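You operate a simulated robot arm through the tools that you are given. There is no shell and no other tool. Be economical: measure what you need, move in short steps, check, and stop when the job is done.

You run a simulated robot arm. Do the job below in one go: nothing can be reset, and whatever is moved stays where it is left.

TASK
Leak-test the green valve block in the rig's nest and sort it.
Fine: clamp, rig cover and vent shut; pump to the green band; still in the band after five seconds means tight tray, else leak tray; vent before opening.

It is judged by the outcome, as a careful person would: the job done as asked, and still so three seconds after it is handed in. It fails if anything else is knocked over, pushed out of place, dropped, spilled or broken. Lids that push on must go on centred and level and be pressed home; caps that screw on are set level and turned clockwise until they are tight.

THE ROBOT
A 6-joint arm with a two-finger parallel gripper, fixed in place. Base frame: the origin is at the foot of the arm, x ahead of it, y to its left, z up; the work surface is at about z = 0.87. Units: m, degrees, N and s.
With the tool pointing down near the work surface it reaches from about 0.26 to 0.68 m from the base axis. Its first joint turns from -66.0 to 66.0 degrees. Payload 2.9 kg.
Tool frame: the origin (TCP) lies between the finger pads and is the grasp point; the fingertips stand 0.03 m ahead of it; z points along the fingers, y is the line along which they close. Largest opening 0.11 m; finger width 0.02, thickness 0.01; the body of the gripper, 0.048 by 0.112 m, starts 0.055 m behind the TCP.
Orientation is told as [roll, pitch, yaw] about the base's x, y, z axes, in that order, counted from this pose: with the fingers straight down and closing along the base's y, the tool's x points along the base's -x, its y along +y and its z along -z.

THE INTERFACE
- The arm moves only by the tool jog_arm. Its argument "commands" is a list of rows, each an object (a shift or turn left out is 0, a gripper value left out holds the last) with "xyz": the shift along the tool's x, y, z in m, a list of three; "rot": the turn, a rotation vector about the tool's x, y, z in degrees, a list of three. In form: [{"xyz": [tx, ty, tz], "rot": [ax, ay, az]}, ...]. A call has 1 to 8 rows; each row is the pose to reach, as a shift and turn from the pose commanded when the call began, along the tool's axes at that moment. "jaw" is the gripper command, from -1 (fully open) to 1 (shut), values between in proportion, set as the call begins (left out, the last holds). A row lasts 0.2 s, in which the tool goes at most 0.05 m and 8.6 degrees; a call with a longer step from one row to the next is refused whole, and so is a gripper value outside its range. Where a pose cannot be reached the arm comes as near as it can. A force on the tool above 60 N (or 10 N above the force at the start of the call, whichever is more), or a blocked arm, ends the call early, and 0.2 s more pass. Each finger travels about 0.108 m/s and halts on what it meets, pressing with about 35 N; the grip force reading is that of the motor and also rises with nothing between the fingers. The clock runs only during rows and for 0.2 s after the last one: add rows that repeat a pose to give the fingers time. It gives the time, the measured TCP pose, the force on the tool (base axes), the opening and the grip force at its end, in the units of the frame above (readings bear some noise).
- Cameras (640 x 400 px; columns grow to the right, rows downward): "scene" is fixed at [0.0527, 0.4127, 1.4019]; the picture's right is [-0.93, -0.36, 0.00], its down [-0.15, 0.39, -0.91] and it looks along [0.32, -0.85, -0.42] (base axes); focal length 321 px, centre (320, 200). "wrist" rides on the gripper at [-0.036, 0, -0.057] in the tool frame; the picture's right is [0.00, -1.00, 0.00], its down [0.97, 0.00, -0.24] and it looks along [0.24, 0.00, 0.97] (tool axes); focal length 218 px, centre (320, 200). There is no depth. A picture from a camera that has moved, and an enlarged one, comes with that camera's place and axes in the base frame and with its lens.
- grab_frame(camera): a new picture of that camera. No time passes.
- enlarge(camera, box): a new picture of the part [left, top, right, bottom] of that camera's present view, enlarged. No time passes.
- hand_in(): hands the job in; it is judged then, once.

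Go step by step. Nothing tells you positions but the pictures and the camera data: compare them with the known pose of the tool, close in by small moves and look again before you grip or let go. The budget is 120 turns and 76 pictures, counting those below and the enlarged ones. Unless the task says otherwise, let go and move clear before handing in, and close with one line.

The tools are called after "Request:" as a command line: name --argument value ..., lists and objects as JSON in quotes. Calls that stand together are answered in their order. jog_arm: Moves the arm, as the interface text tells. Its arguments: {"type":"object","properties":{"commands":{"type":"array","items":{"type":"object","properties":{"xyz":{"type":"array","items":{"type":"number"}},"rot":{"type":"array","items":{"type":"number"}}}}},"jaw":{"type":"number"}},"required":["commands"]} The other tools are called the same way: grab_frame (camera) takes a picture; enlarge (camera, box) takes an enlarged picture of a part of a camera's view; hand_in () hands the job in.

At the start:

```text
t: 0.0
tcp_pos: [0.2849, -0.311, 1.2399]
tcp_rot: [0.0, 0.0, 0.0]
ft_force: [-0.7, -0.3, 0.3]
gripper_width: 0.1097
gripper_force: 0.1
```

scene: 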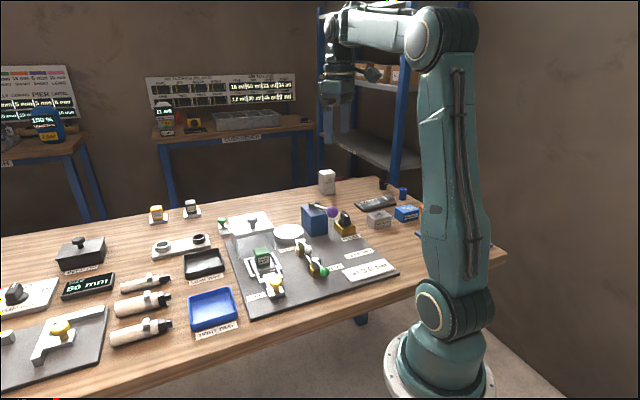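
wrist: 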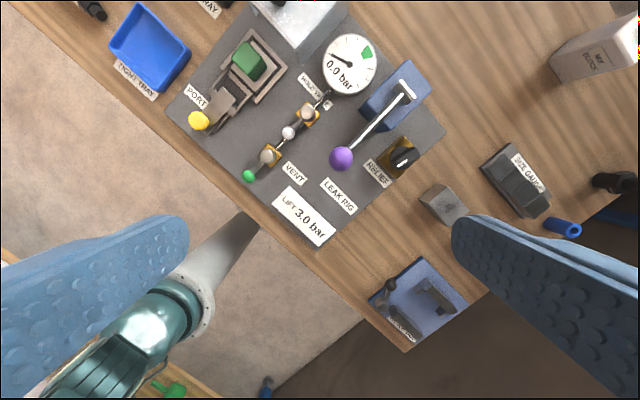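

The rig is on a grey plate with gauge, pump lever (purple knob), vent (green knob), clamp (yellow knob) and nest with the green block. I'll take enlarged looks first.

Request:
enlarge --camera "scene" --box '[210, 180, 410, 320]'

Request:
enlarge --camera "wrist" --box '[100, 0, 460, 240]'

```text
2.86 times, centred on (310, 250) of scene
camera zoom: at [0.0527, 0.4127, 1.4019], right [-0.93, -0.36, 0.0], down [-0.15, 0.39, -0.91], along [0.32, -0.85, -0.42], focal length 918 px, centre (349, 57)
```

zoom: 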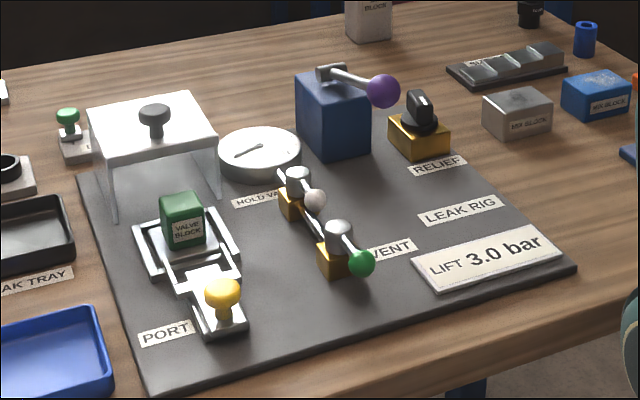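

```text
1.67 times, centred on (280, 120) of wrist
camera zoom: at [0.3212, -0.3118, 1.2965], right [0.0, -1.0, 0.0], down [-0.97, 0.0, 0.24], along [-0.24, 0.0, -0.97], focal length 364 px, centre (387, 333)
```

zoom: 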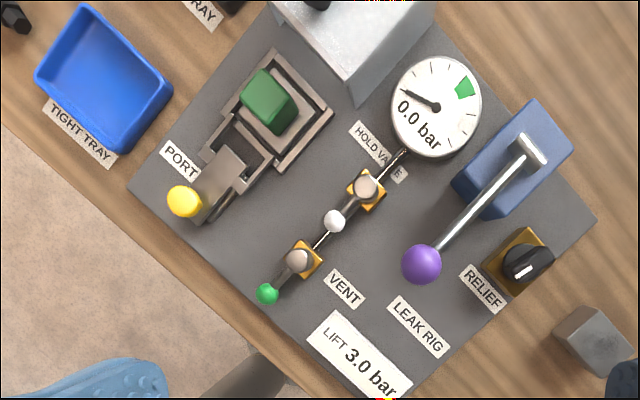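

I'll move the wrist camera over the nest and clamp for a closer look before touching anything.

Request:
jog_arm --commands '[{"xyz": [-0.031, 0.018, 0.023]}, {"xyz": [-0.062, 0.036, 0.046]}, {"xyz": [-0.093, 0.055, 0.07]}, {"xyz": [-0.124, 0.073, 0.093]}, {"xyz": [-0.155, 0.092, 0.116]}, {"xyz": [-0.175, 0.11, 0.12]}]'

Request:
grab_frame --camera "wrist"

Request:
enlarge --camera "scene" --box '[220, 200, 340, 310]'

```text
t: 1.4
tcp_pos: [0.4624, -0.2015, 1.1193]
tcp_rot: [0.0, -0.1, 0.0]
ft_force: [0.3, -0.2, -0.2]
gripper_width: 0.1102
gripper_force: 0.1
```

```text
71 pictures are left
camera wrist: at [0.4982, -0.202, 1.1752], right [0.0, -1.0, 0.0], down [-0.97, 0.0, 0.24], along [-0.24, 0.0, -0.97], focal length 218 px, centre (320, 200)
```

wrist: 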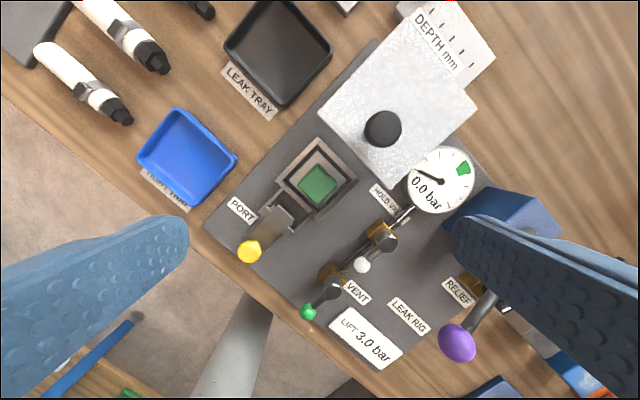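

```text
3.64 times, centred on (280, 255) of scene
camera zoom: at [0.0527, 0.4127, 1.4019], right [-0.93, -0.36, 0.0], down [-0.15, 0.39, -0.91], along [0.32, -0.85, -0.42], focal length 1168 px, centre (466, 0)
```

zoom: 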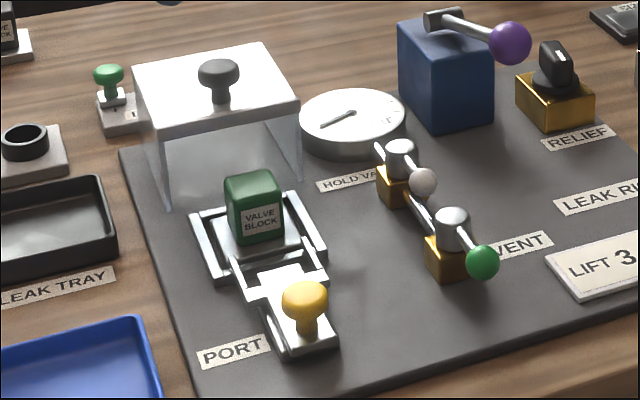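

Request:
enlarge --camera "wrist" --box '[200, 120, 400, 260]'

Request:
enlarge --camera "wrist" --box '[280, 180, 500, 370]'

Request:
enlarge --camera "scene" --box '[130, 60, 310, 150]'

```text
2.86 times, centred on (300, 190) of wrist
camera zoom: at [0.4982, -0.202, 1.1752], right [0.0, -1.0, 0.0], down [-0.97, 0.0, 0.24], along [-0.24, 0.0, -0.97], focal length 624 px, centre (377, 229)
```

zoom: 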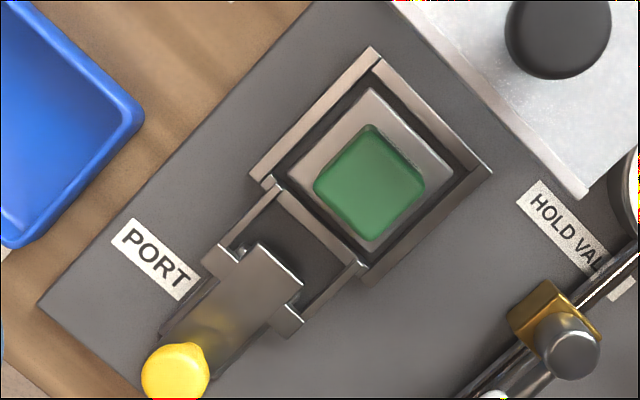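

```text
2.11 times, centred on (390, 275) of wrist
camera zoom: at [0.4982, -0.202, 1.1752], right [0.0, -1.0, 0.0], down [-0.97, 0.0, 0.24], along [-0.24, 0.0, -0.97], focal length 460 px, centre (173, 42)
```

zoom: 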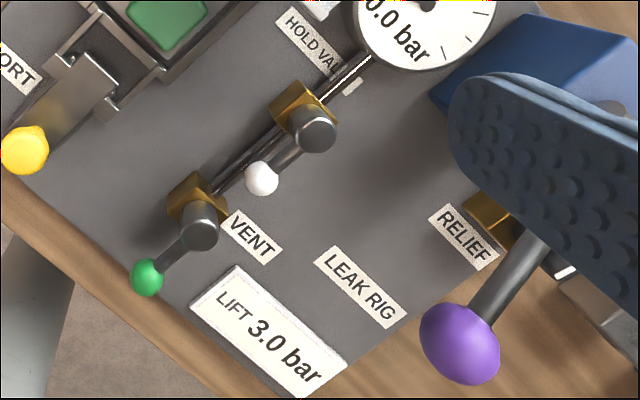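

```text
3.56 times, centred on (220, 105) of scene
camera zoom: at [0.0527, 0.4127, 1.4019], right [-0.93, -0.36, 0.0], down [-0.15, 0.39, -0.91], along [0.32, -0.85, -0.42], focal length 1142 px, centre (676, 538)
```

zoom: 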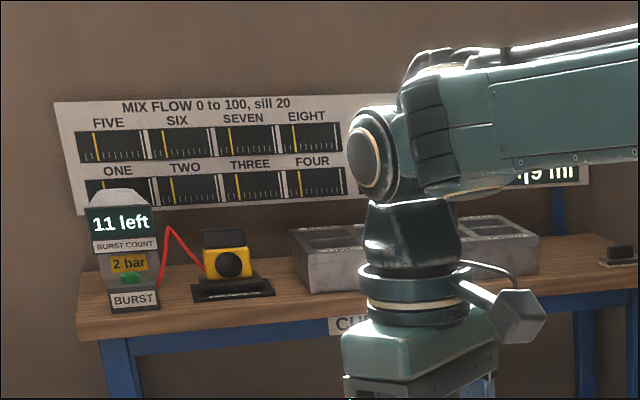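

Request:
enlarge --camera "wrist" --box '[310, 20, 510, 220]'

Request:
enlarge --camera "scene" --box '[225, 190, 315, 260]'

```text
2.00 times, centred on (410, 120) of wrist
camera zoom: at [0.4982, -0.202, 1.1752], right [0.0, -1.0, 0.0], down [-0.97, 0.0, 0.24], along [-0.24, 0.0, -0.97], focal length 436 px, centre (140, 360)
```

zoom: 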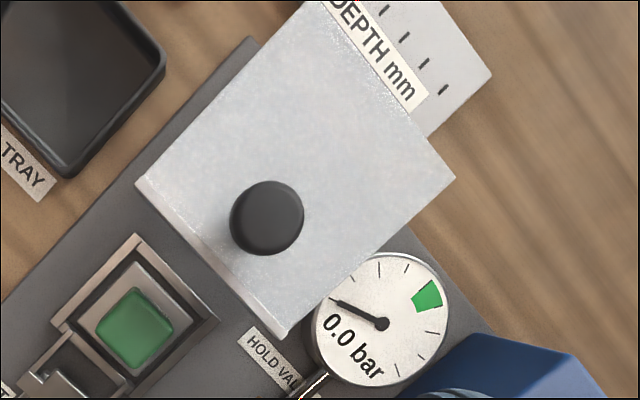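

```text
5.71 times, centred on (270, 225) of scene
camera zoom: at [0.0527, 0.4127, 1.4019], right [-0.93, -0.36, 0.0], down [-0.15, 0.39, -0.91], along [0.32, -0.85, -0.42], focal length 1836 px, centre (606, 57)
```

zoom: 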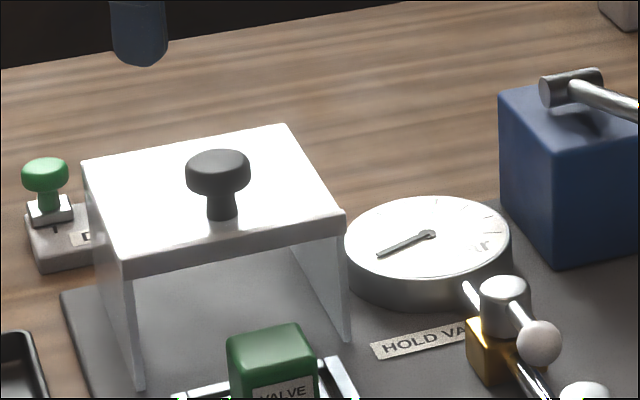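

The nest, clamp slide and cover appear aligned at about −45°; the cover seems to be a sliding open-front hood. I'll turn the tool to −45° and hover over the yellow clamp knob to inspect it.

Request:
jog_arm --commands '[{"xyz": [0.016, 0.0154, 0.0165], "rot": [0, 0, 7.5]}, {"xyz": [0.033, 0.031, 0.033], "rot": [0, 0, 15]}, {"xyz": [0.049, 0.046, 0.05], "rot": [0, 0, 22.5]}, {"xyz": [0.065, 0.062, 0.067], "rot": [0, 0, 30]}, {"xyz": [0.082, 0.077, 0.083], "rot": [0, 0, 37.5]}, {"xyz": [0.098, 0.0925, 0.1], "rot": [0, 0, 45]}]'

Request:
grab_frame --camera "wrist"

```text
t: 2.8
tcp_pos: [0.3623, -0.1082, 1.0196]
tcp_rot: [0.0, 0.0, -45.0]
ft_force: [0.0, -0.3, 0.8]
gripper_width: 0.11
gripper_force: 0.0
```

```text
64 pictures are left
camera wrist: at [0.3876, -0.1344, 1.0767], right [-0.71, -0.71, 0.0], down [-0.68, 0.69, 0.24], along [-0.17, 0.17, -0.97], focal length 218 px, centre (320, 200)
```

wrist: 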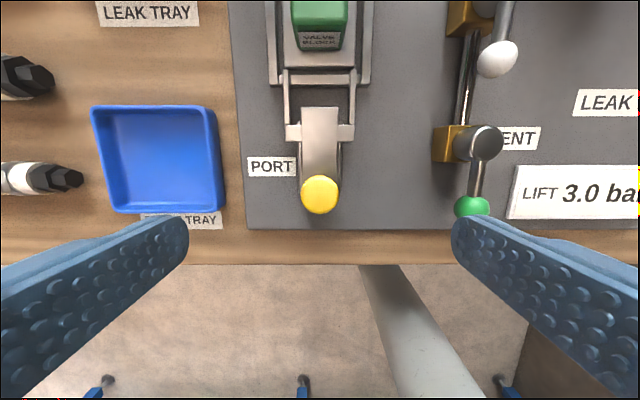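

Request:
enlarge --camera "wrist" --box '[250, 0, 390, 220]'

Request:
enlarge --camera "scene" --box '[240, 240, 310, 305]'

```text
1.82 times, centred on (320, 110) of wrist
camera zoom: at [0.3876, -0.1344, 1.0767], right [-0.71, -0.71, 0.0], down [-0.68, 0.69, 0.24], along [-0.17, 0.17, -0.97], focal length 397 px, centre (320, 364)
```

zoom: 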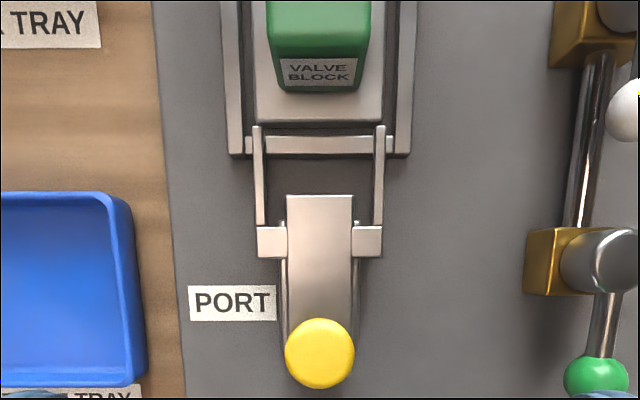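

```text
6.15 times, centred on (275, 272) of scene
camera zoom: at [0.0527, 0.4127, 1.4019], right [-0.93, -0.36, 0.0], down [-0.15, 0.39, -0.91], along [0.32, -0.85, -0.42], focal length 1977 px, centre (597, -246)
```

zoom: 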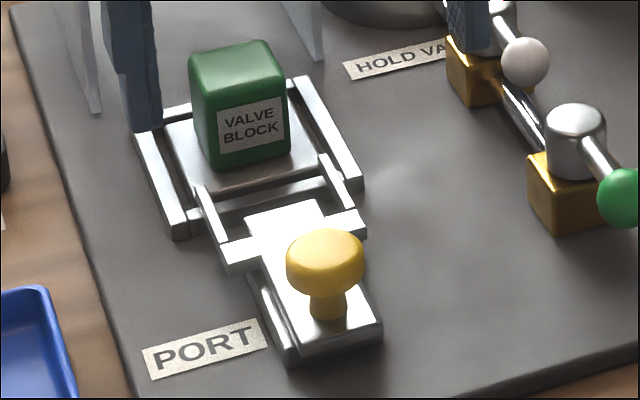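

The clamp is a slide: knob on a T-slide with fork that pushes toward the block. I'll lower over the knob with a half-open jaw, then close on it.

Request:
jog_arm --commands '[{"xyz": [0, 0, 0.03]}, {"xyz": [0, 0, 0.06]}, {"xyz": [0, 0, 0.08]}, {"xyz": [0, 0, 0.09]}, {"xyz": [0, 0, 0.09]}]' --jaw 0

Request:
jog_arm --commands '[{"xyz": [0, 0, 0]}, {"xyz": [0, 0, 0]}, {"xyz": [0, 0, 0]}]' --jaw 1

Request:
enlarge --camera "scene" --box '[220, 200, 340, 310]'

```text
t: 4.0
tcp_pos: [0.3613, -0.1079, 0.9307]
tcp_rot: [-0.1, 0.0, -45.1]
ft_force: [-1.3, 0.4, 0.2]
gripper_width: 0.055
gripper_force: 0.1
```

```text
t: 4.8
tcp_pos: [0.3605, -0.1071, 0.93]
tcp_rot: [0.1, 0.0, -45.0]
ft_force: [1.9, 0.6, -5.1]
gripper_width: 0.0288
gripper_force: 45.1
```

```text
3.64 times, centred on (280, 255) of scene
camera zoom: at [0.0528, 0.4127, 1.4019], right [-0.93, -0.36, 0.0], down [-0.15, 0.39, -0.91], along [0.32, -0.85, -0.42], focal length 1168 px, centre (466, 0)
```

zoom: 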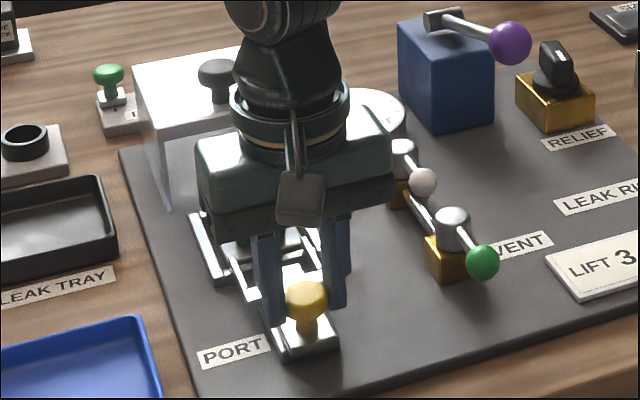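

Knob gripped (0.029 m). Now push it toward the block in small steps, watching the force.

Request:
jog_arm --commands '[{"xyz": [-0.005, 0, 0]}, {"xyz": [-0.01, 0, 0]}, {"xyz": [-0.015, 0, 0]}, {"xyz": [-0.02, 0, 0]}]'

Request:
enlarge --camera "scene" --box '[220, 200, 340, 310]'

```text
t: 5.8
tcp_pos: [0.3759, -0.1218, 0.9298]
tcp_rot: [0.1, -0.1, -44.9]
ft_force: [2.9, 3.2, -3.9]
gripper_width: 0.029
gripper_force: 45.7
```

```text
3.64 times, centred on (280, 255) of scene
camera zoom: at [0.0528, 0.4128, 1.4019], right [-0.93, -0.36, 0.0], down [-0.15, 0.39, -0.91], along [0.32, -0.85, -0.42], focal length 1168 px, centre (466, 0)
```

zoom: 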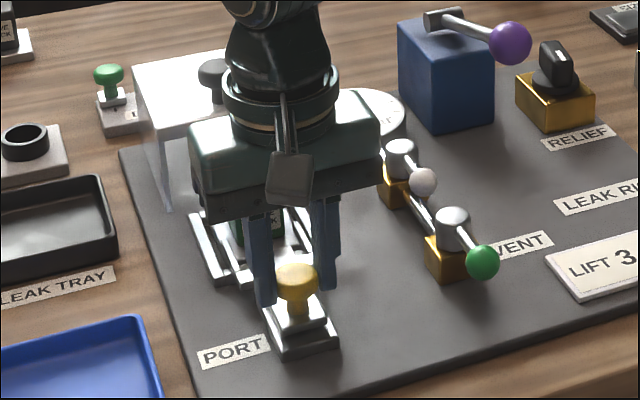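

The slide moves freely. Continue until it stops.

Request:
jog_arm --commands '[{"xyz": [-0.005, 0, 0]}, {"xyz": [-0.01, 0, 0]}, {"xyz": [-0.015, 0, 0]}, {"xyz": [-0.02, 0, 0]}]'

Request:
enlarge --camera "scene" --box '[220, 200, 340, 310]'

```text
t: 6.8
tcp_pos: [0.3895, -0.1367, 0.931]
tcp_rot: [0.0, 0.1, -45.0]
ft_force: [1.2, 6.2, -13.7]
gripper_width: 0.0289
gripper_force: 45.0
```

```text
3.64 times, centred on (280, 255) of scene
camera zoom: at [0.0528, 0.4128, 1.4018], right [-0.93, -0.36, 0.0], down [-0.15, 0.39, -0.91], along [0.32, -0.85, -0.42], focal length 1168 px, centre (466, 0)
```

zoom: 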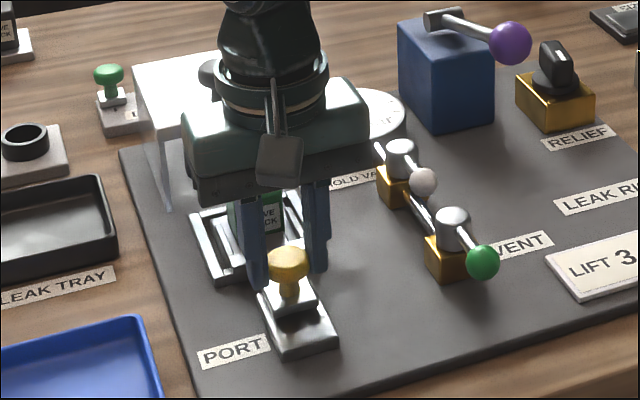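

Request:
jog_arm --commands '[{"xyz": [-0.004, 0, 0.0]}, {"xyz": [-0.008, 0, 0.0]}, {"xyz": [-0.012, 0, 0.0]}]'

Request:
enlarge --camera "scene" --box '[220, 200, 340, 310]'

```text
t: 7.6
tcp_pos: [0.3956, -0.141, 0.9296]
tcp_rot: [0.0, 0.9, -44.6]
ft_force: [-16.0, 34.4, -1.0]
gripper_width: 0.029
gripper_force: 45.0
```

```text
3.64 times, centred on (280, 255) of scene
camera zoom: at [0.0522, 0.4136, 1.4016], right [-0.93, -0.36, 0.0], down [-0.15, 0.39, -0.91], along [0.32, -0.85, -0.42], focal length 1168 px, centre (466, 0)
```

zoom: 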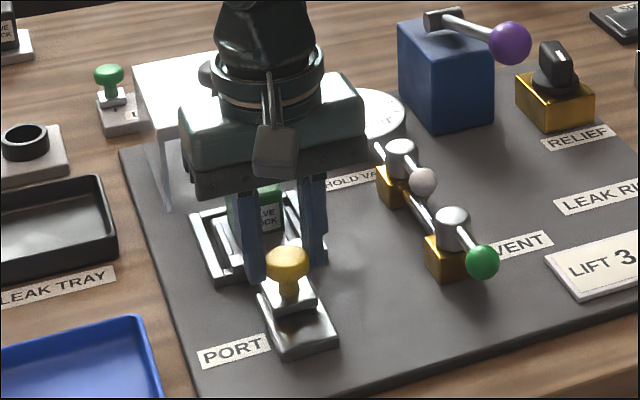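

The slide hit its stop (~38 N after ~48 mm travel). I'll release, rise and check.

Request:
jog_arm --commands '[{"xyz": [0.004, 0, 0]}, {"xyz": [0.004, 0, 0]}, {"xyz": [0.004, 0, 0]}, {"xyz": [0.004, 0, -0.04]}, {"xyz": [0.004, 0, -0.08]}, {"xyz": [0.004, 0, -0.12]}, {"xyz": [-0.01, 0, -0.15]}]' --jaw 0

Request:
grab_frame --camera "wrist"

Request:
enlarge --camera "scene" --box '[220, 190, 340, 310]'

```text
t: 9.2
tcp_pos: [0.4067, -0.15, 1.0806]
tcp_rot: [0.0, 0.0, -45.0]
ft_force: [-0.6, -0.3, 0.4]
gripper_width: 0.0551
gripper_force: 0.0
```

```text
57 pictures are left
camera wrist: at [0.4323, -0.1778, 1.1373], right [-0.71, -0.71, 0.0], down [-0.69, 0.69, 0.24], along [-0.17, 0.17, -0.97], focal length 218 px, centre (320, 200)
```

wrist: 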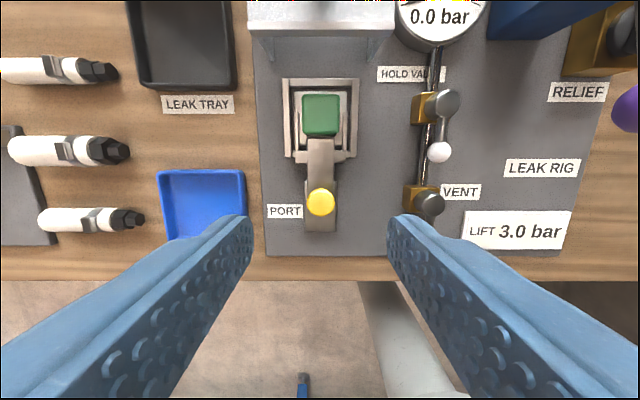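

```text
3.33 times, centred on (280, 250) of scene
camera zoom: at [0.0526, 0.4127, 1.4019], right [-0.93, -0.36, 0.0], down [-0.15, 0.39, -0.91], along [0.32, -0.85, -0.42], focal length 1071 px, centre (453, 33)
```

zoom: 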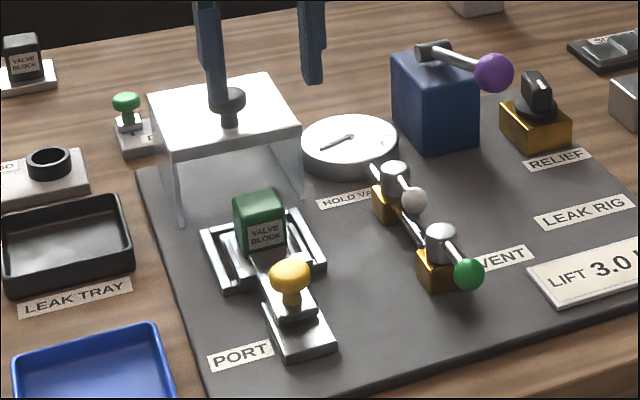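

Clamp is home against the block. Next I hover over the rig cover's black knob, near (0.512, −0.26, 0.97).

Request:
jog_arm --commands '[{"xyz": [-0.04, 0, 0]}, {"xyz": [-0.08, 0, 0]}, {"xyz": [-0.12, 0, 0]}, {"xyz": [-0.152, -0.003, 0]}]'

Request:
grab_frame --camera "wrist"

Request:
enlarge --camera "scene" --box '[220, 180, 320, 270]'

```text
t: 10.2
tcp_pos: [0.5103, -0.2632, 1.0796]
tcp_rot: [0.0, 0.0, -45.0]
ft_force: [-0.1, -0.4, 0.6]
gripper_width: 0.0553
gripper_force: 0.1
```

```text
55 pictures are left
camera wrist: at [0.5357, -0.2891, 1.136], right [-0.71, -0.71, 0.0], down [-0.69, 0.69, 0.24], along [-0.17, 0.17, -0.97], focal length 218 px, centre (320, 200)
```

wrist: 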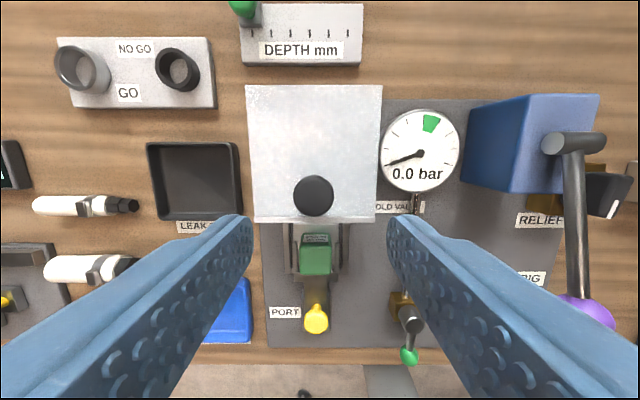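

```text
4.44 times, centred on (270, 225) of scene
camera zoom: at [0.0527, 0.4127, 1.4019], right [-0.93, -0.36, 0.0], down [-0.15, 0.39, -0.91], along [0.32, -0.85, -0.42], focal length 1428 px, centre (542, 89)
```

zoom: 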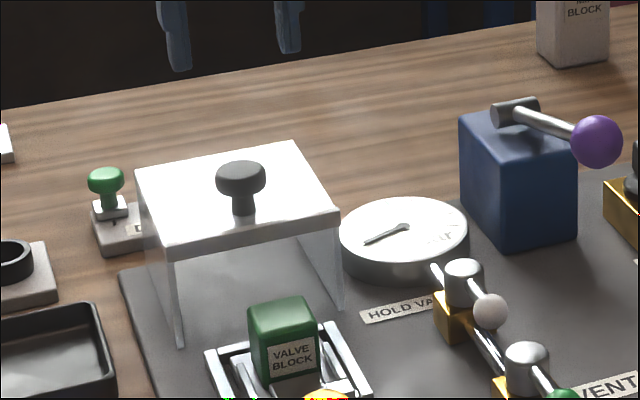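

The knob sits about 5 mm to the tool's +y side. I'll correct and lower to grip the knob.

Request:
jog_arm --commands '[{"xyz": [0, 0.0045, 0.03]}, {"xyz": [0, 0.0045, 0.06]}, {"xyz": [0, 0.0045, 0.08]}, {"xyz": [0, 0.0045, 0.09]}, {"xyz": [0, 0.0045, 0.09]}]'

Request:
jog_arm --commands '[{"xyz": [0, 0, 0]}, {"xyz": [0, 0, 0]}, {"xyz": [0, 0, 0]}]' --jaw 1

Request:
enlarge --camera "scene" --box '[220, 180, 320, 270]'

```text
t: 11.4
tcp_pos: [0.5151, -0.2582, 0.9889]
tcp_rot: [0.1, -0.1, -45.0]
ft_force: [0.2, 0.1, 0.1]
gripper_width: 0.0548
gripper_force: 0.2
```

```text
t: 12.2
tcp_pos: [0.5145, -0.2582, 0.9907]
tcp_rot: [0.0, -0.1, -45.1]
ft_force: [-5.5, -6.0, -1.0]
gripper_width: 0.0309
gripper_force: 44.5
```

```text
4.44 times, centred on (270, 225) of scene
camera zoom: at [0.0526, 0.4125, 1.4019], right [-0.93, -0.36, 0.0], down [-0.15, 0.39, -0.91], along [0.32, -0.85, -0.42], focal length 1428 px, centre (542, 89)
```

zoom: 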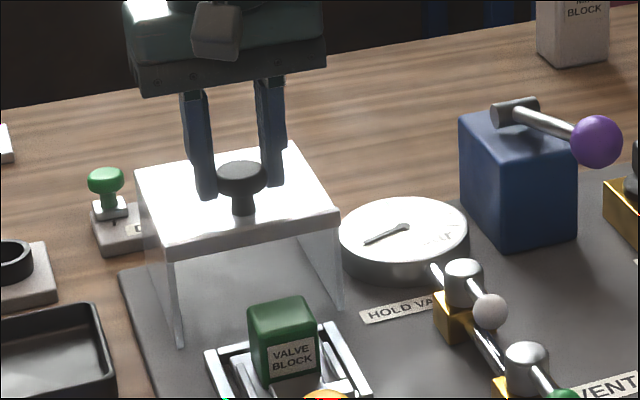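

Gripped, with slight lateral reaction, so the cover looks guided. Pull it gently toward the nest.

Request:
jog_arm --commands '[{"xyz": [0.005, 0, 0]}, {"xyz": [0.01, 0, 0]}, {"xyz": [0.015, 0, 0]}, {"xyz": [0.02, 0, 0]}]'

Request:
enlarge --camera "scene" --box '[220, 180, 320, 270]'

```text
t: 13.2
tcp_pos: [0.4998, -0.2456, 0.9886]
tcp_rot: [0.0, 0.1, -45.1]
ft_force: [-10.7, -12.5, -6.1]
gripper_width: 0.0308
gripper_force: 45.0
```

```text
4.44 times, centred on (270, 225) of scene
camera zoom: at [0.0525, 0.4123, 1.402], right [-0.93, -0.36, 0.0], down [-0.15, 0.39, -0.91], along [0.32, -0.85, -0.42], focal length 1428 px, centre (542, 89)
```

zoom: 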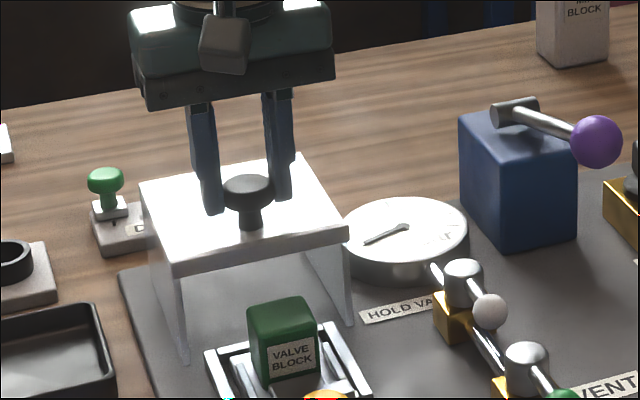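

It slides. I'll continue while easing the lateral force.

Request:
jog_arm --commands '[{"xyz": [0.0, -0.002, 0]}, {"xyz": [0.006, -0.003, 0]}, {"xyz": [0.012, -0.003, 0]}, {"xyz": [0.018, -0.003, 0]}, {"xyz": [0.024, -0.003, 0]}]'

```text
t: 14.4
tcp_pos: [0.4824, -0.2286, 0.9906]
tcp_rot: [0.1, 0.0, -44.7]
ft_force: [12.7, 12.7, -16.8]
gripper_width: 0.031
gripper_force: 45.0
```

Request:
jog_arm --commands '[{"xyz": [0.0, 0.0013, 0.0005]}, {"xyz": [0.006, 0.0013, 0.0005]}, {"xyz": [0.012, 0.0013, 0.0005]}, {"xyz": [0.018, 0.0013, 0.0005]}, {"xyz": [0.024, 0.0013, 0.0005]}]'

Request:
enlarge --camera "scene" --box '[220, 180, 340, 290]'

```text
t: 15.6
tcp_pos: [0.4671, -0.2123, 0.9899]
tcp_rot: [0.1, 0.0, -45.1]
ft_force: [10.7, 10.0, -13.1]
gripper_width: 0.0309
gripper_force: 45.3
```

```text
3.64 times, centred on (280, 235) of scene
camera zoom: at [0.0532, 0.4129, 1.4018], right [-0.93, -0.36, 0.0], down [-0.15, 0.39, -0.91], along [0.32, -0.85, -0.42], focal length 1168 px, centre (466, 73)
```

zoom: 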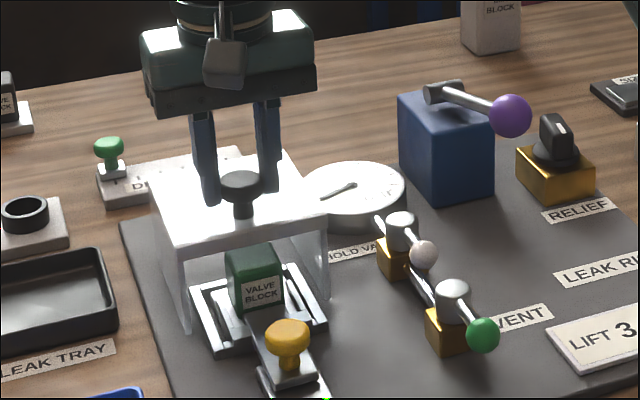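

Request:
jog_arm --commands '[{"xyz": [0.0, 0.0012, 0.0008]}, {"xyz": [0.006, 0.0012, 0.0008]}, {"xyz": [0.012, 0.0012, 0.0008]}, {"xyz": [0.018, 0.0012, 0.0008]}, {"xyz": [0.024, 0.0012, 0.0008]}]'

Request:
enlarge --camera "scene" --box '[220, 180, 340, 290]'

```text
t: 16.8
tcp_pos: [0.4495, -0.1942, 0.9906]
tcp_rot: [-0.1, -0.2, -45.2]
ft_force: [-4.1, -4.4, 12.1]
gripper_width: 0.031
gripper_force: 44.9
```

```text
3.64 times, centred on (280, 235) of scene
camera zoom: at [0.0524, 0.4126, 1.4019], right [-0.93, -0.36, 0.0], down [-0.15, 0.39, -0.91], along [0.32, -0.85, -0.42], focal length 1168 px, centre (466, 73)
```

zoom: 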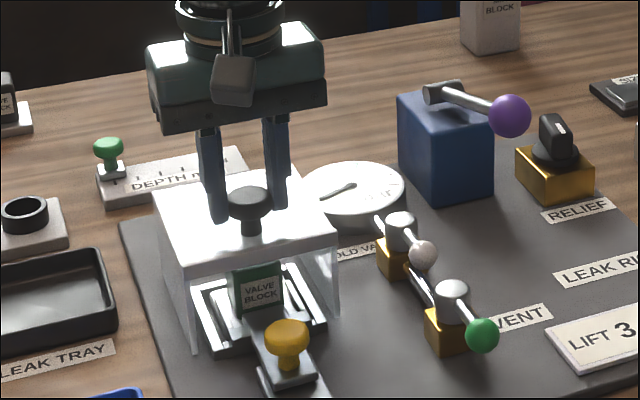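

Request:
jog_arm --commands '[{"xyz": [0.006, 0, -0.0005]}, {"xyz": [0.012, 0, -0.0005]}, {"xyz": [0.018, 0, -0.0005]}, {"xyz": [0.024, 0, -0.0005]}]'

Request:
enlarge --camera "scene" --box '[220, 180, 340, 290]'

```text
t: 17.8
tcp_pos: [0.4319, -0.1774, 0.9886]
tcp_rot: [-0.1, 0.0, -45.0]
ft_force: [0.3, -13.3, 5.9]
gripper_width: 0.0311
gripper_force: 45.3
```

```text
3.64 times, centred on (280, 235) of scene
camera zoom: at [0.0526, 0.4123, 1.402], right [-0.93, -0.36, 0.0], down [-0.15, 0.39, -0.91], along [0.32, -0.85, -0.42], focal length 1168 px, centre (466, 73)
```

zoom: 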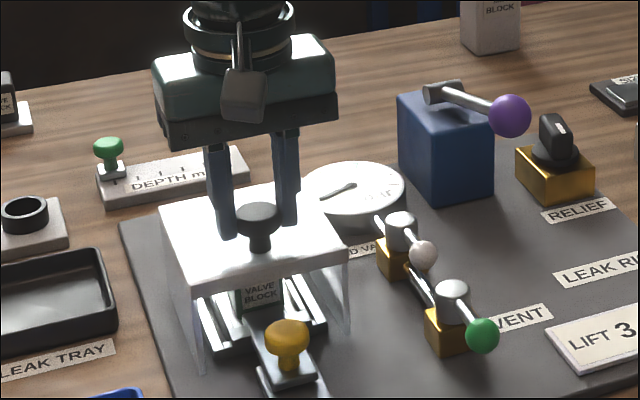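

Request:
jog_arm --commands '[{"xyz": [0.006, -0.0005, 0]}, {"xyz": [0.012, -0.0005, 0]}, {"xyz": [0.018, -0.0005, 0]}, {"xyz": [0.024, -0.0005, 0]}]'

Request:
enlarge --camera "scene" --box '[220, 180, 340, 290]'

```text
t: 18.8
tcp_pos: [0.4147, -0.1579, 0.9885]
tcp_rot: [0.0, 0.4, -44.6]
ft_force: [0.3, 0.5, 0.3]
gripper_width: 0.0002
gripper_force: 37.5
```

```text
3.64 times, centred on (280, 235) of scene
camera zoom: at [0.0526, 0.4127, 1.4019], right [-0.93, -0.36, 0.0], down [-0.15, 0.39, -0.91], along [0.32, -0.85, -0.42], focal length 1168 px, centre (466, 73)
```

zoom: 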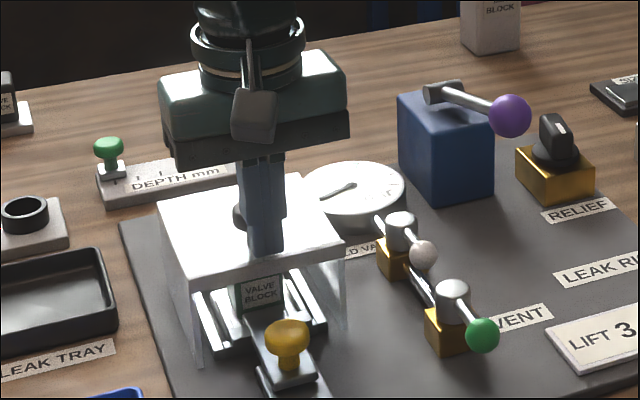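

The fingers slipped off the knob at the end of travel; the cover is near its stop. I'll lift, open and check its position.

Request:
jog_arm --commands '[{"xyz": [0.005, 0, -0.03]}, {"xyz": [0.0, 0, -0.07]}, {"xyz": [0.0, 0, -0.1]}, {"xyz": [0.0, 0, -0.1]}]'

Request:
grab_frame --camera "wrist"

Request:
enlarge --camera "scene" --box '[220, 180, 340, 290]'

```text
t: 19.8
tcp_pos: [0.4134, -0.1597, 1.089]
tcp_rot: [-0.1, 0.0, -45.0]
ft_force: [0.0, 0.0, -0.2]
gripper_width: 0.0
gripper_force: 38.2
```

```text
47 pictures are left
camera wrist: at [0.4397, -0.1858, 1.1451], right [-0.71, -0.71, 0.0], down [-0.69, 0.69, 0.24], along [-0.17, 0.17, -0.97], focal length 218 px, centre (320, 200)
```

wrist: 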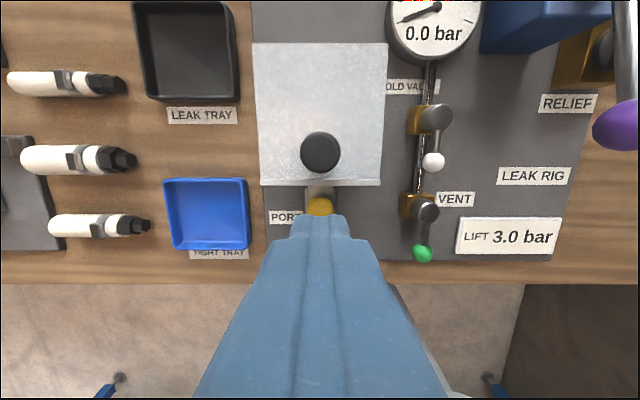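

```text
3.64 times, centred on (280, 235) of scene
camera zoom: at [0.0527, 0.4127, 1.4019], right [-0.93, -0.36, 0.0], down [-0.15, 0.39, -0.91], along [0.32, -0.85, -0.42], focal length 1168 px, centre (466, 73)
```

zoom: 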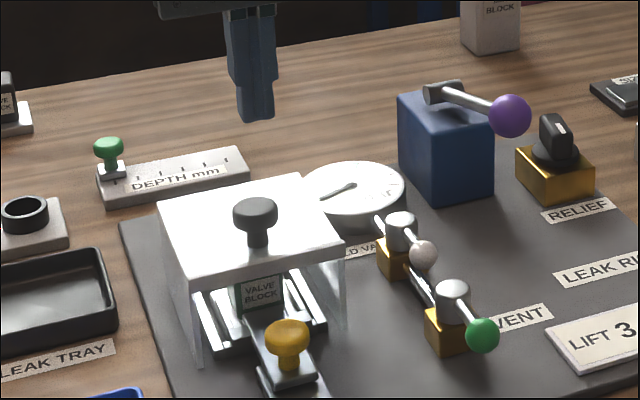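

The cover bounced back about 7 mm from its furthest point. I'll push its knob from behind with closed fingers to the stop.

Request:
jog_arm --commands '[{"xyz": [-0.035, 0, 0]}, {"xyz": [-0.072, 0, 0]}, {"xyz": [-0.072, 0, 0.04]}, {"xyz": [-0.072, 0, 0.08]}, {"xyz": [-0.072, 0, 0.1]}, {"xyz": [-0.064, 0, 0.1]}]'

Request:
jog_arm --commands '[{"xyz": [0.003, 0, 0]}, {"xyz": [0.006, 0, 0]}, {"xyz": [0.009, 0, 0]}, {"xyz": [0.012, 0, 0]}, {"xyz": [0.015, 0, 0]}, {"xyz": [0.018, 0, 0]}]'

Request:
enlarge --camera "scene" --box '[220, 180, 340, 290]'

```text
t: 21.2
tcp_pos: [0.4609, -0.2067, 0.9891]
tcp_rot: [0.0, 0.0, -45.0]
ft_force: [0.6, 0.4, 0.3]
gripper_width: 0.0001
gripper_force: 37.8
```

```text
t: 22.6
tcp_pos: [0.4483, -0.1952, 0.9898]
tcp_rot: [0.2, -0.3, -45.1]
ft_force: [12.7, -13.5, -8.5]
gripper_width: 0.0003
gripper_force: 37.9
```

```text
3.64 times, centred on (280, 235) of scene
camera zoom: at [0.0532, 0.4123, 1.402], right [-0.93, -0.36, 0.0], down [-0.15, 0.39, -0.91], along [0.32, -0.85, -0.42], focal length 1168 px, centre (466, 73)
```

zoom: 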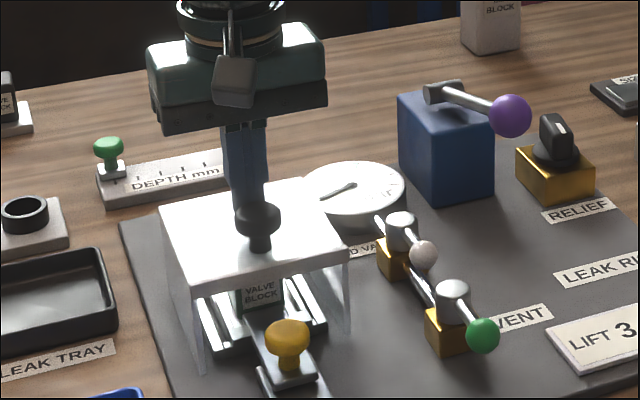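

Request:
jog_arm --commands '[{"xyz": [0.002, 0, 0]}, {"xyz": [0.004, 0, 0]}]'

Request:
jog_arm --commands '[{"xyz": [-0.003, 0, 0]}, {"xyz": [-0.008, 0, 0]}, {"xyz": [-0.012, 0, 0]}, {"xyz": [-0.012, 0, -0.04]}, {"xyz": [-0.012, 0, -0.08]}, {"xyz": [-0.012, 0, -0.1]}]'

Request:
grab_frame --camera "wrist"

Request:
enlarge --camera "scene" --box '[220, 180, 360, 290]'

```text
t: 23.2
tcp_pos: [0.4484, -0.1945, 0.9901]
tcp_rot: [0.4, -0.8, -45.3]
ft_force: [27.0, -34.8, -16.0]
gripper_width: 0.0002
gripper_force: 37.7
```

```text
t: 24.6
tcp_pos: [0.452, -0.1959, 1.0897]
tcp_rot: [0.0, 0.1, -45.0]
ft_force: [-0.1, 0.3, 0.6]
gripper_width: 0.0002
gripper_force: 37.6
```

```text
44 pictures are left
camera wrist: at [0.4773, -0.223, 1.145], right [-0.71, -0.71, 0.0], down [-0.69, 0.69, 0.24], along [-0.17, 0.17, -0.97], focal length 218 px, centre (320, 200)
```

wrist: 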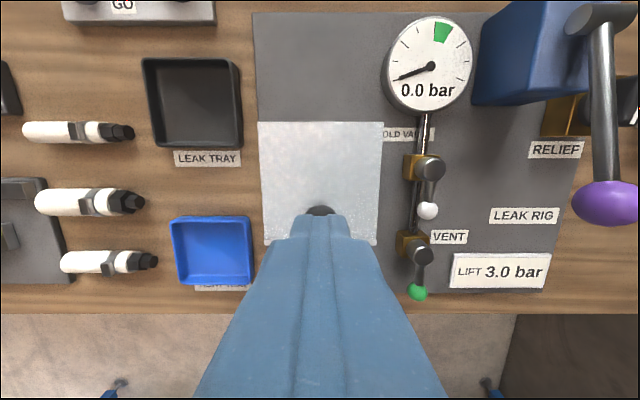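

```text
3.64 times, centred on (290, 235) of scene
camera zoom: at [0.0527, 0.4127, 1.4019], right [-0.93, -0.36, 0.0], down [-0.15, 0.39, -0.91], along [0.32, -0.85, -0.42], focal length 1168 px, centre (429, 73)
```

zoom: 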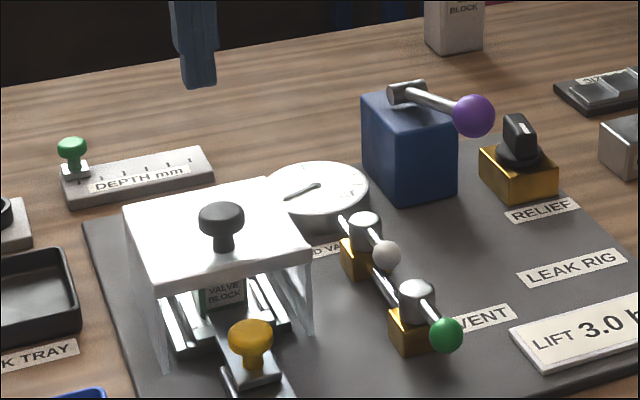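

Cover is shut and stays. Next the vent (green knob at about (0.268, −0.188, 0.912)); its handle lies in line with the pipe, i.e. open. I'll hover beside it and look.

Request:
jog_arm --commands '[{"xyz": [0.035, -0.023, 0]}, {"xyz": [0.07, -0.046, 0]}, {"xyz": [0.105, -0.069, 0]}, {"xyz": [0.136, -0.092, 0]}, {"xyz": [0.136, -0.092, 0.04]}, {"xyz": [0.136, -0.092, 0.08]}]'

Request:
grab_frame --camera "wrist"

Request:
enlarge --camera "scene" --box '[240, 200, 380, 310]'

```text
t: 26.0
tcp_pos: [0.2931, -0.167, 1.0087]
tcp_rot: [0.0, -0.1, -45.0]
ft_force: [0.0, -0.5, -0.6]
gripper_width: 0.0
gripper_force: 37.0
```

```text
42 pictures are left
camera wrist: at [0.3189, -0.1932, 1.0645], right [-0.71, -0.71, 0.0], down [-0.69, 0.69, 0.24], along [-0.17, 0.17, -0.97], focal length 218 px, centre (320, 200)
```

wrist: 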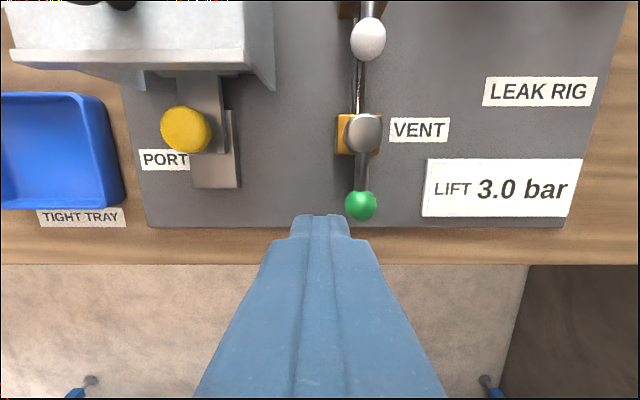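

```text
3.64 times, centred on (310, 255) of scene
camera zoom: at [0.0527, 0.4127, 1.4019], right [-0.93, -0.36, 0.0], down [-0.15, 0.39, -0.91], along [0.32, -0.85, -0.42], focal length 1168 px, centre (356, 0)
```

zoom: 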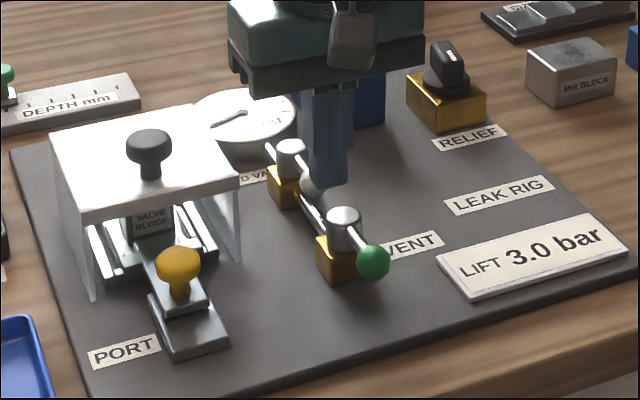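

I'll lower to the left of the green knob and push it toward +b (right), checking the force.

Request:
jog_arm --commands '[{"xyz": [0.003, 0, 0.04]}, {"xyz": [0.003, 0, 0.077]}, {"xyz": [0.003, -0.006, 0.077]}, {"xyz": [0.003, -0.012, 0.077]}, {"xyz": [0.003, -0.018, 0.077]}]'

Request:
enlarge --camera "scene" --box '[240, 200, 380, 310]'

```text
t: 27.2
tcp_pos: [0.2833, -0.1707, 0.931]
tcp_rot: [1.1, 0.0, -44.1]
ft_force: [37.7, 39.5, -8.7]
gripper_width: 0.0
gripper_force: 37.4
```

```text
3.64 times, centred on (310, 255) of scene
camera zoom: at [0.0537, 0.4137, 1.4015], right [-0.93, -0.36, 0.0], down [-0.15, 0.39, -0.91], along [0.32, -0.85, -0.42], focal length 1168 px, centre (356, 0)
```

zoom: 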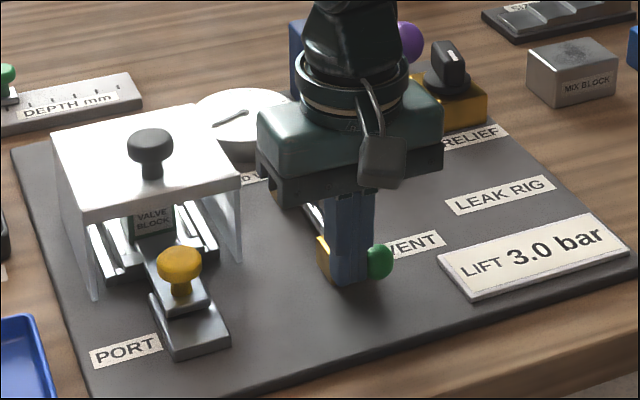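

It is against a stop that way (54 N), so it must turn the other way (clockwise). I'll back off and go to the other side of the knob.

Request:
jog_arm --commands '[{"xyz": [0, 0.012, 0]}, {"xyz": [0, 0.012, -0.045]}, {"xyz": [0, -0.025, -0.045]}, {"xyz": [0, -0.0454, -0.045]}, {"xyz": [0, -0.0454, -0.02]}, {"xyz": [0, -0.0454, 0]}]'

Request:
jog_arm --commands '[{"xyz": [0, 0.006, 0]}, {"xyz": [0, 0.012, 0]}, {"xyz": [0, 0.018, 0]}, {"xyz": [0, 0.024, 0]}]'

Request:
enlarge --camera "scene" --box '[240, 200, 380, 310]'

```text
t: 28.6
tcp_pos: [0.2451, -0.2098, 0.9335]
tcp_rot: [0.0, 0.0, -45.1]
ft_force: [0.1, -0.7, -0.5]
gripper_width: 0.0
gripper_force: 38.0
```

```text
t: 29.6
tcp_pos: [0.2625, -0.1928, 0.932]
tcp_rot: [0.0, 0.0, -45.0]
ft_force: [-0.9, 0.8, 0.0]
gripper_width: 0.0001
gripper_force: 38.2
```

```text
3.64 times, centred on (310, 255) of scene
camera zoom: at [0.0526, 0.4127, 1.4019], right [-0.93, -0.36, 0.0], down [-0.15, 0.39, -0.91], along [0.32, -0.85, -0.42], focal length 1168 px, centre (356, 0)
```

zoom: 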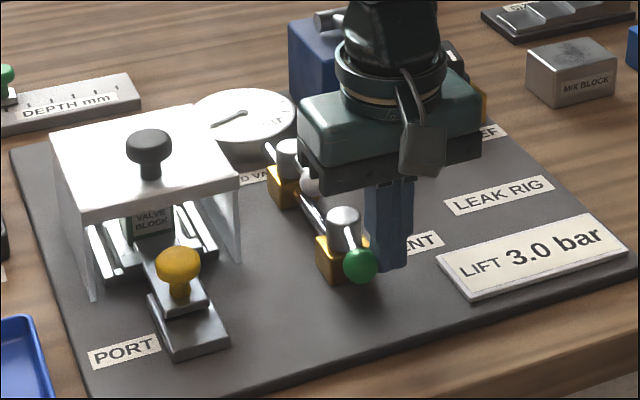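

It turns this way. Continue around the arc.

Request:
jog_arm --commands '[{"xyz": [0.004, 0.01, 0]}, {"xyz": [0.005, 0.019, 0]}, {"xyz": [0.003, 0.026, 0]}, {"xyz": [0.001, 0.0325, 0]}, {"xyz": [-0.002, 0.039, 0]}, {"xyz": [-0.006, 0.045, 0]}]'

Request:
jog_arm --commands '[{"xyz": [-0.005, 0.005, 0]}, {"xyz": [-0.01, 0.01, 0]}, {"xyz": [-0.016, 0.0135, 0]}, {"xyz": [-0.02, 0.016, 0]}]'

Request:
enlarge --camera "scene" --box '[240, 200, 380, 310]'

```text
t: 31.0
tcp_pos: [0.2986, -0.1668, 0.9321]
tcp_rot: [0.0, 0.1, -45.0]
ft_force: [-1.0, 0.1, -0.9]
gripper_width: 0.0
gripper_force: 38.1
```

```text
t: 32.0
tcp_pos: [0.3163, -0.1644, 0.9313]
tcp_rot: [-0.4, 1.0, -45.1]
ft_force: [-33.6, 13.8, 7.4]
gripper_width: 0.0003
gripper_force: 37.4
```

```text
3.64 times, centred on (310, 255) of scene
camera zoom: at [0.0517, 0.4131, 1.4018], right [-0.93, -0.36, 0.0], down [-0.15, 0.39, -0.91], along [0.32, -0.85, -0.42], focal length 1168 px, centre (356, 0)
```

zoom: 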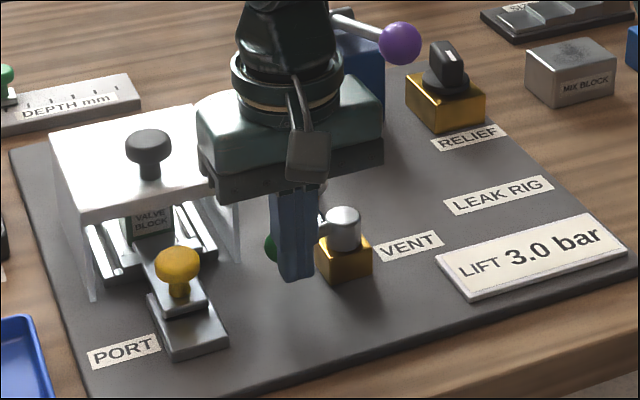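

Handle is now across the pipe at its stop: vent shut. I'll back off, rise, and look at the pump lever.

Request:
jog_arm --commands '[{"xyz": [0.01, 0, 0]}, {"xyz": [0.02, 0, 0]}, {"xyz": [0.02, 0, -0.04]}, {"xyz": [0.02, 0, -0.08]}, {"xyz": [0.02, -0.03, -0.11]}, {"xyz": [0.005, -0.07, -0.13]}, {"xyz": [-0.01, -0.1, -0.13]}]'

Request:
grab_frame --camera "wrist"

Request:
enlarge --camera "scene" --box '[240, 190, 400, 310]'

```text
t: 33.6
tcp_pos: [0.2586, -0.2451, 1.0639]
tcp_rot: [-0.1, 0.0, -45.0]
ft_force: [0.7, 0.3, 0.5]
gripper_width: 0.0002
gripper_force: 37.4
```

```text
37 pictures are left
camera wrist: at [0.284, -0.2716, 1.119], right [-0.71, -0.71, 0.0], down [-0.69, 0.69, 0.24], along [-0.17, 0.17, -0.97], focal length 218 px, centre (320, 200)
```

wrist: 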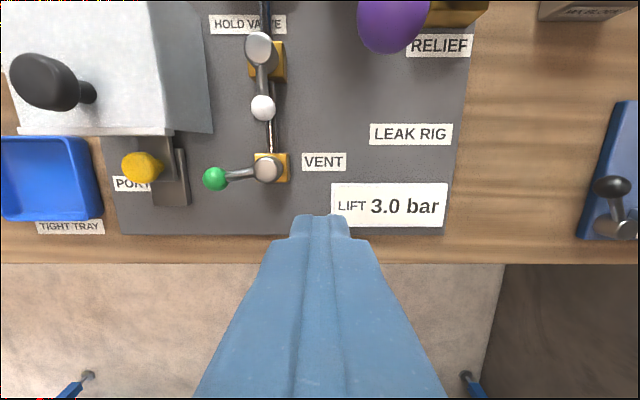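

```text
3.33 times, centred on (320, 250) of scene
camera zoom: at [0.0526, 0.4127, 1.4019], right [-0.93, -0.36, 0.0], down [-0.15, 0.39, -0.91], along [0.32, -0.85, -0.42], focal length 1071 px, centre (320, 33)
```

zoom: 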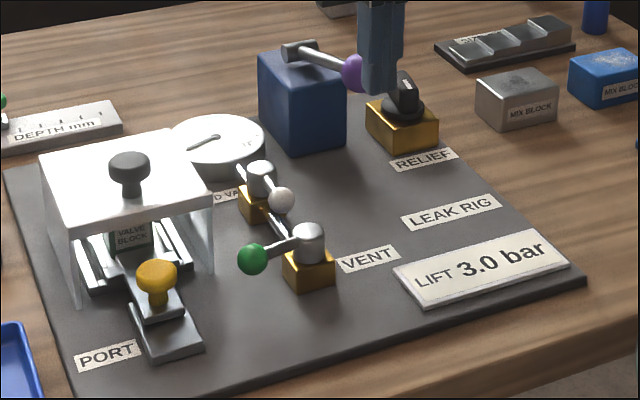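

Vent is across, gauge and pump next. The purple knob is near (0.305, −0.340, 0.997); I'll hover above with a half-open jaw.

Request:
jog_arm --commands '[{"xyz": [-0.025, -0.009, -0.03]}, {"xyz": [-0.05, -0.018, -0.03]}, {"xyz": [-0.08, -0.027, -0.03]}, {"xyz": [-0.1, -0.0344, -0.03]}]' --jaw 0

Request:
grab_frame --camera "wrist"

```text
t: 34.6
tcp_pos: [0.3065, -0.3404, 1.0932]
tcp_rot: [0.0, 0.0, -45.0]
ft_force: [0.1, -0.4, 0.5]
gripper_width: 0.0549
gripper_force: 0.1
```

```text
35 pictures are left
camera wrist: at [0.3323, -0.3672, 1.1494], right [-0.71, -0.71, 0.0], down [-0.69, 0.69, 0.24], along [-0.17, 0.17, -0.97], focal length 218 px, centre (320, 200)
```

wrist: 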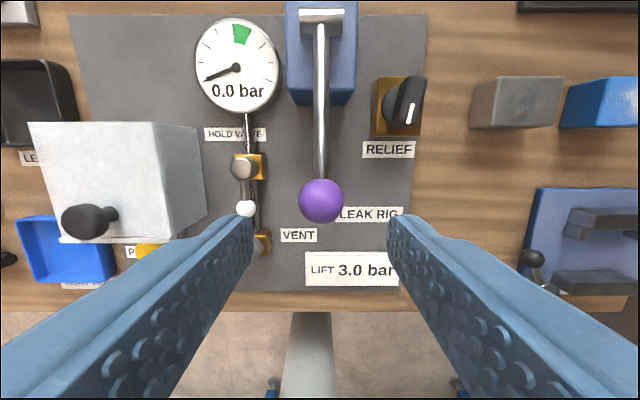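

Well aligned. Lower and grip the purple knob.

Request:
jog_arm --commands '[{"xyz": [0, 0, 0.04]}, {"xyz": [0, 0, 0.075]}, {"xyz": [0, 0, 0.095]}, {"xyz": [0, 0, 0.095]}]'

Request:
jog_arm --commands '[{"xyz": [0, 0, 0]}, {"xyz": [0, 0, 0]}, {"xyz": [0, 0, 0]}]' --jaw 1

Request:
enlarge --camera "scene" --box '[250, 170, 390, 270]'

```text
t: 35.6
tcp_pos: [0.3071, -0.3392, 0.9971]
tcp_rot: [0.1, 0.0, -45.1]
ft_force: [0.1, 0.8, -0.9]
gripper_width: 0.055
gripper_force: 0.0
```

```text
t: 36.4
tcp_pos: [0.3059, -0.3413, 0.9976]
tcp_rot: [-0.1, 0.0, -45.2]
ft_force: [-11.5, -13.6, -3.8]
gripper_width: 0.033
gripper_force: 45.2
```

```text
4.00 times, centred on (320, 220) of scene
camera zoom: at [0.0524, 0.4123, 1.402], right [-0.93, -0.36, 0.0], down [-0.15, 0.39, -0.91], along [0.32, -0.85, -0.42], focal length 1285 px, centre (320, 120)
```

zoom: 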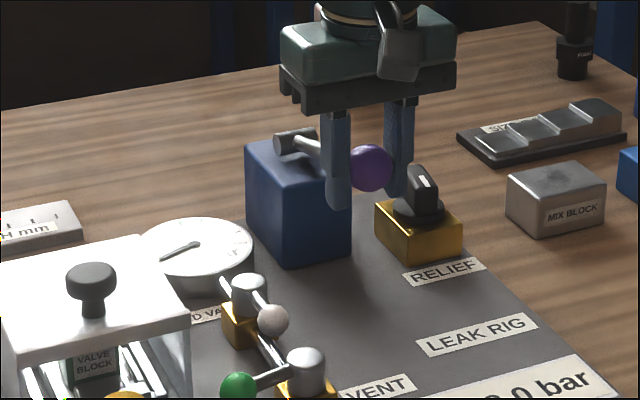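

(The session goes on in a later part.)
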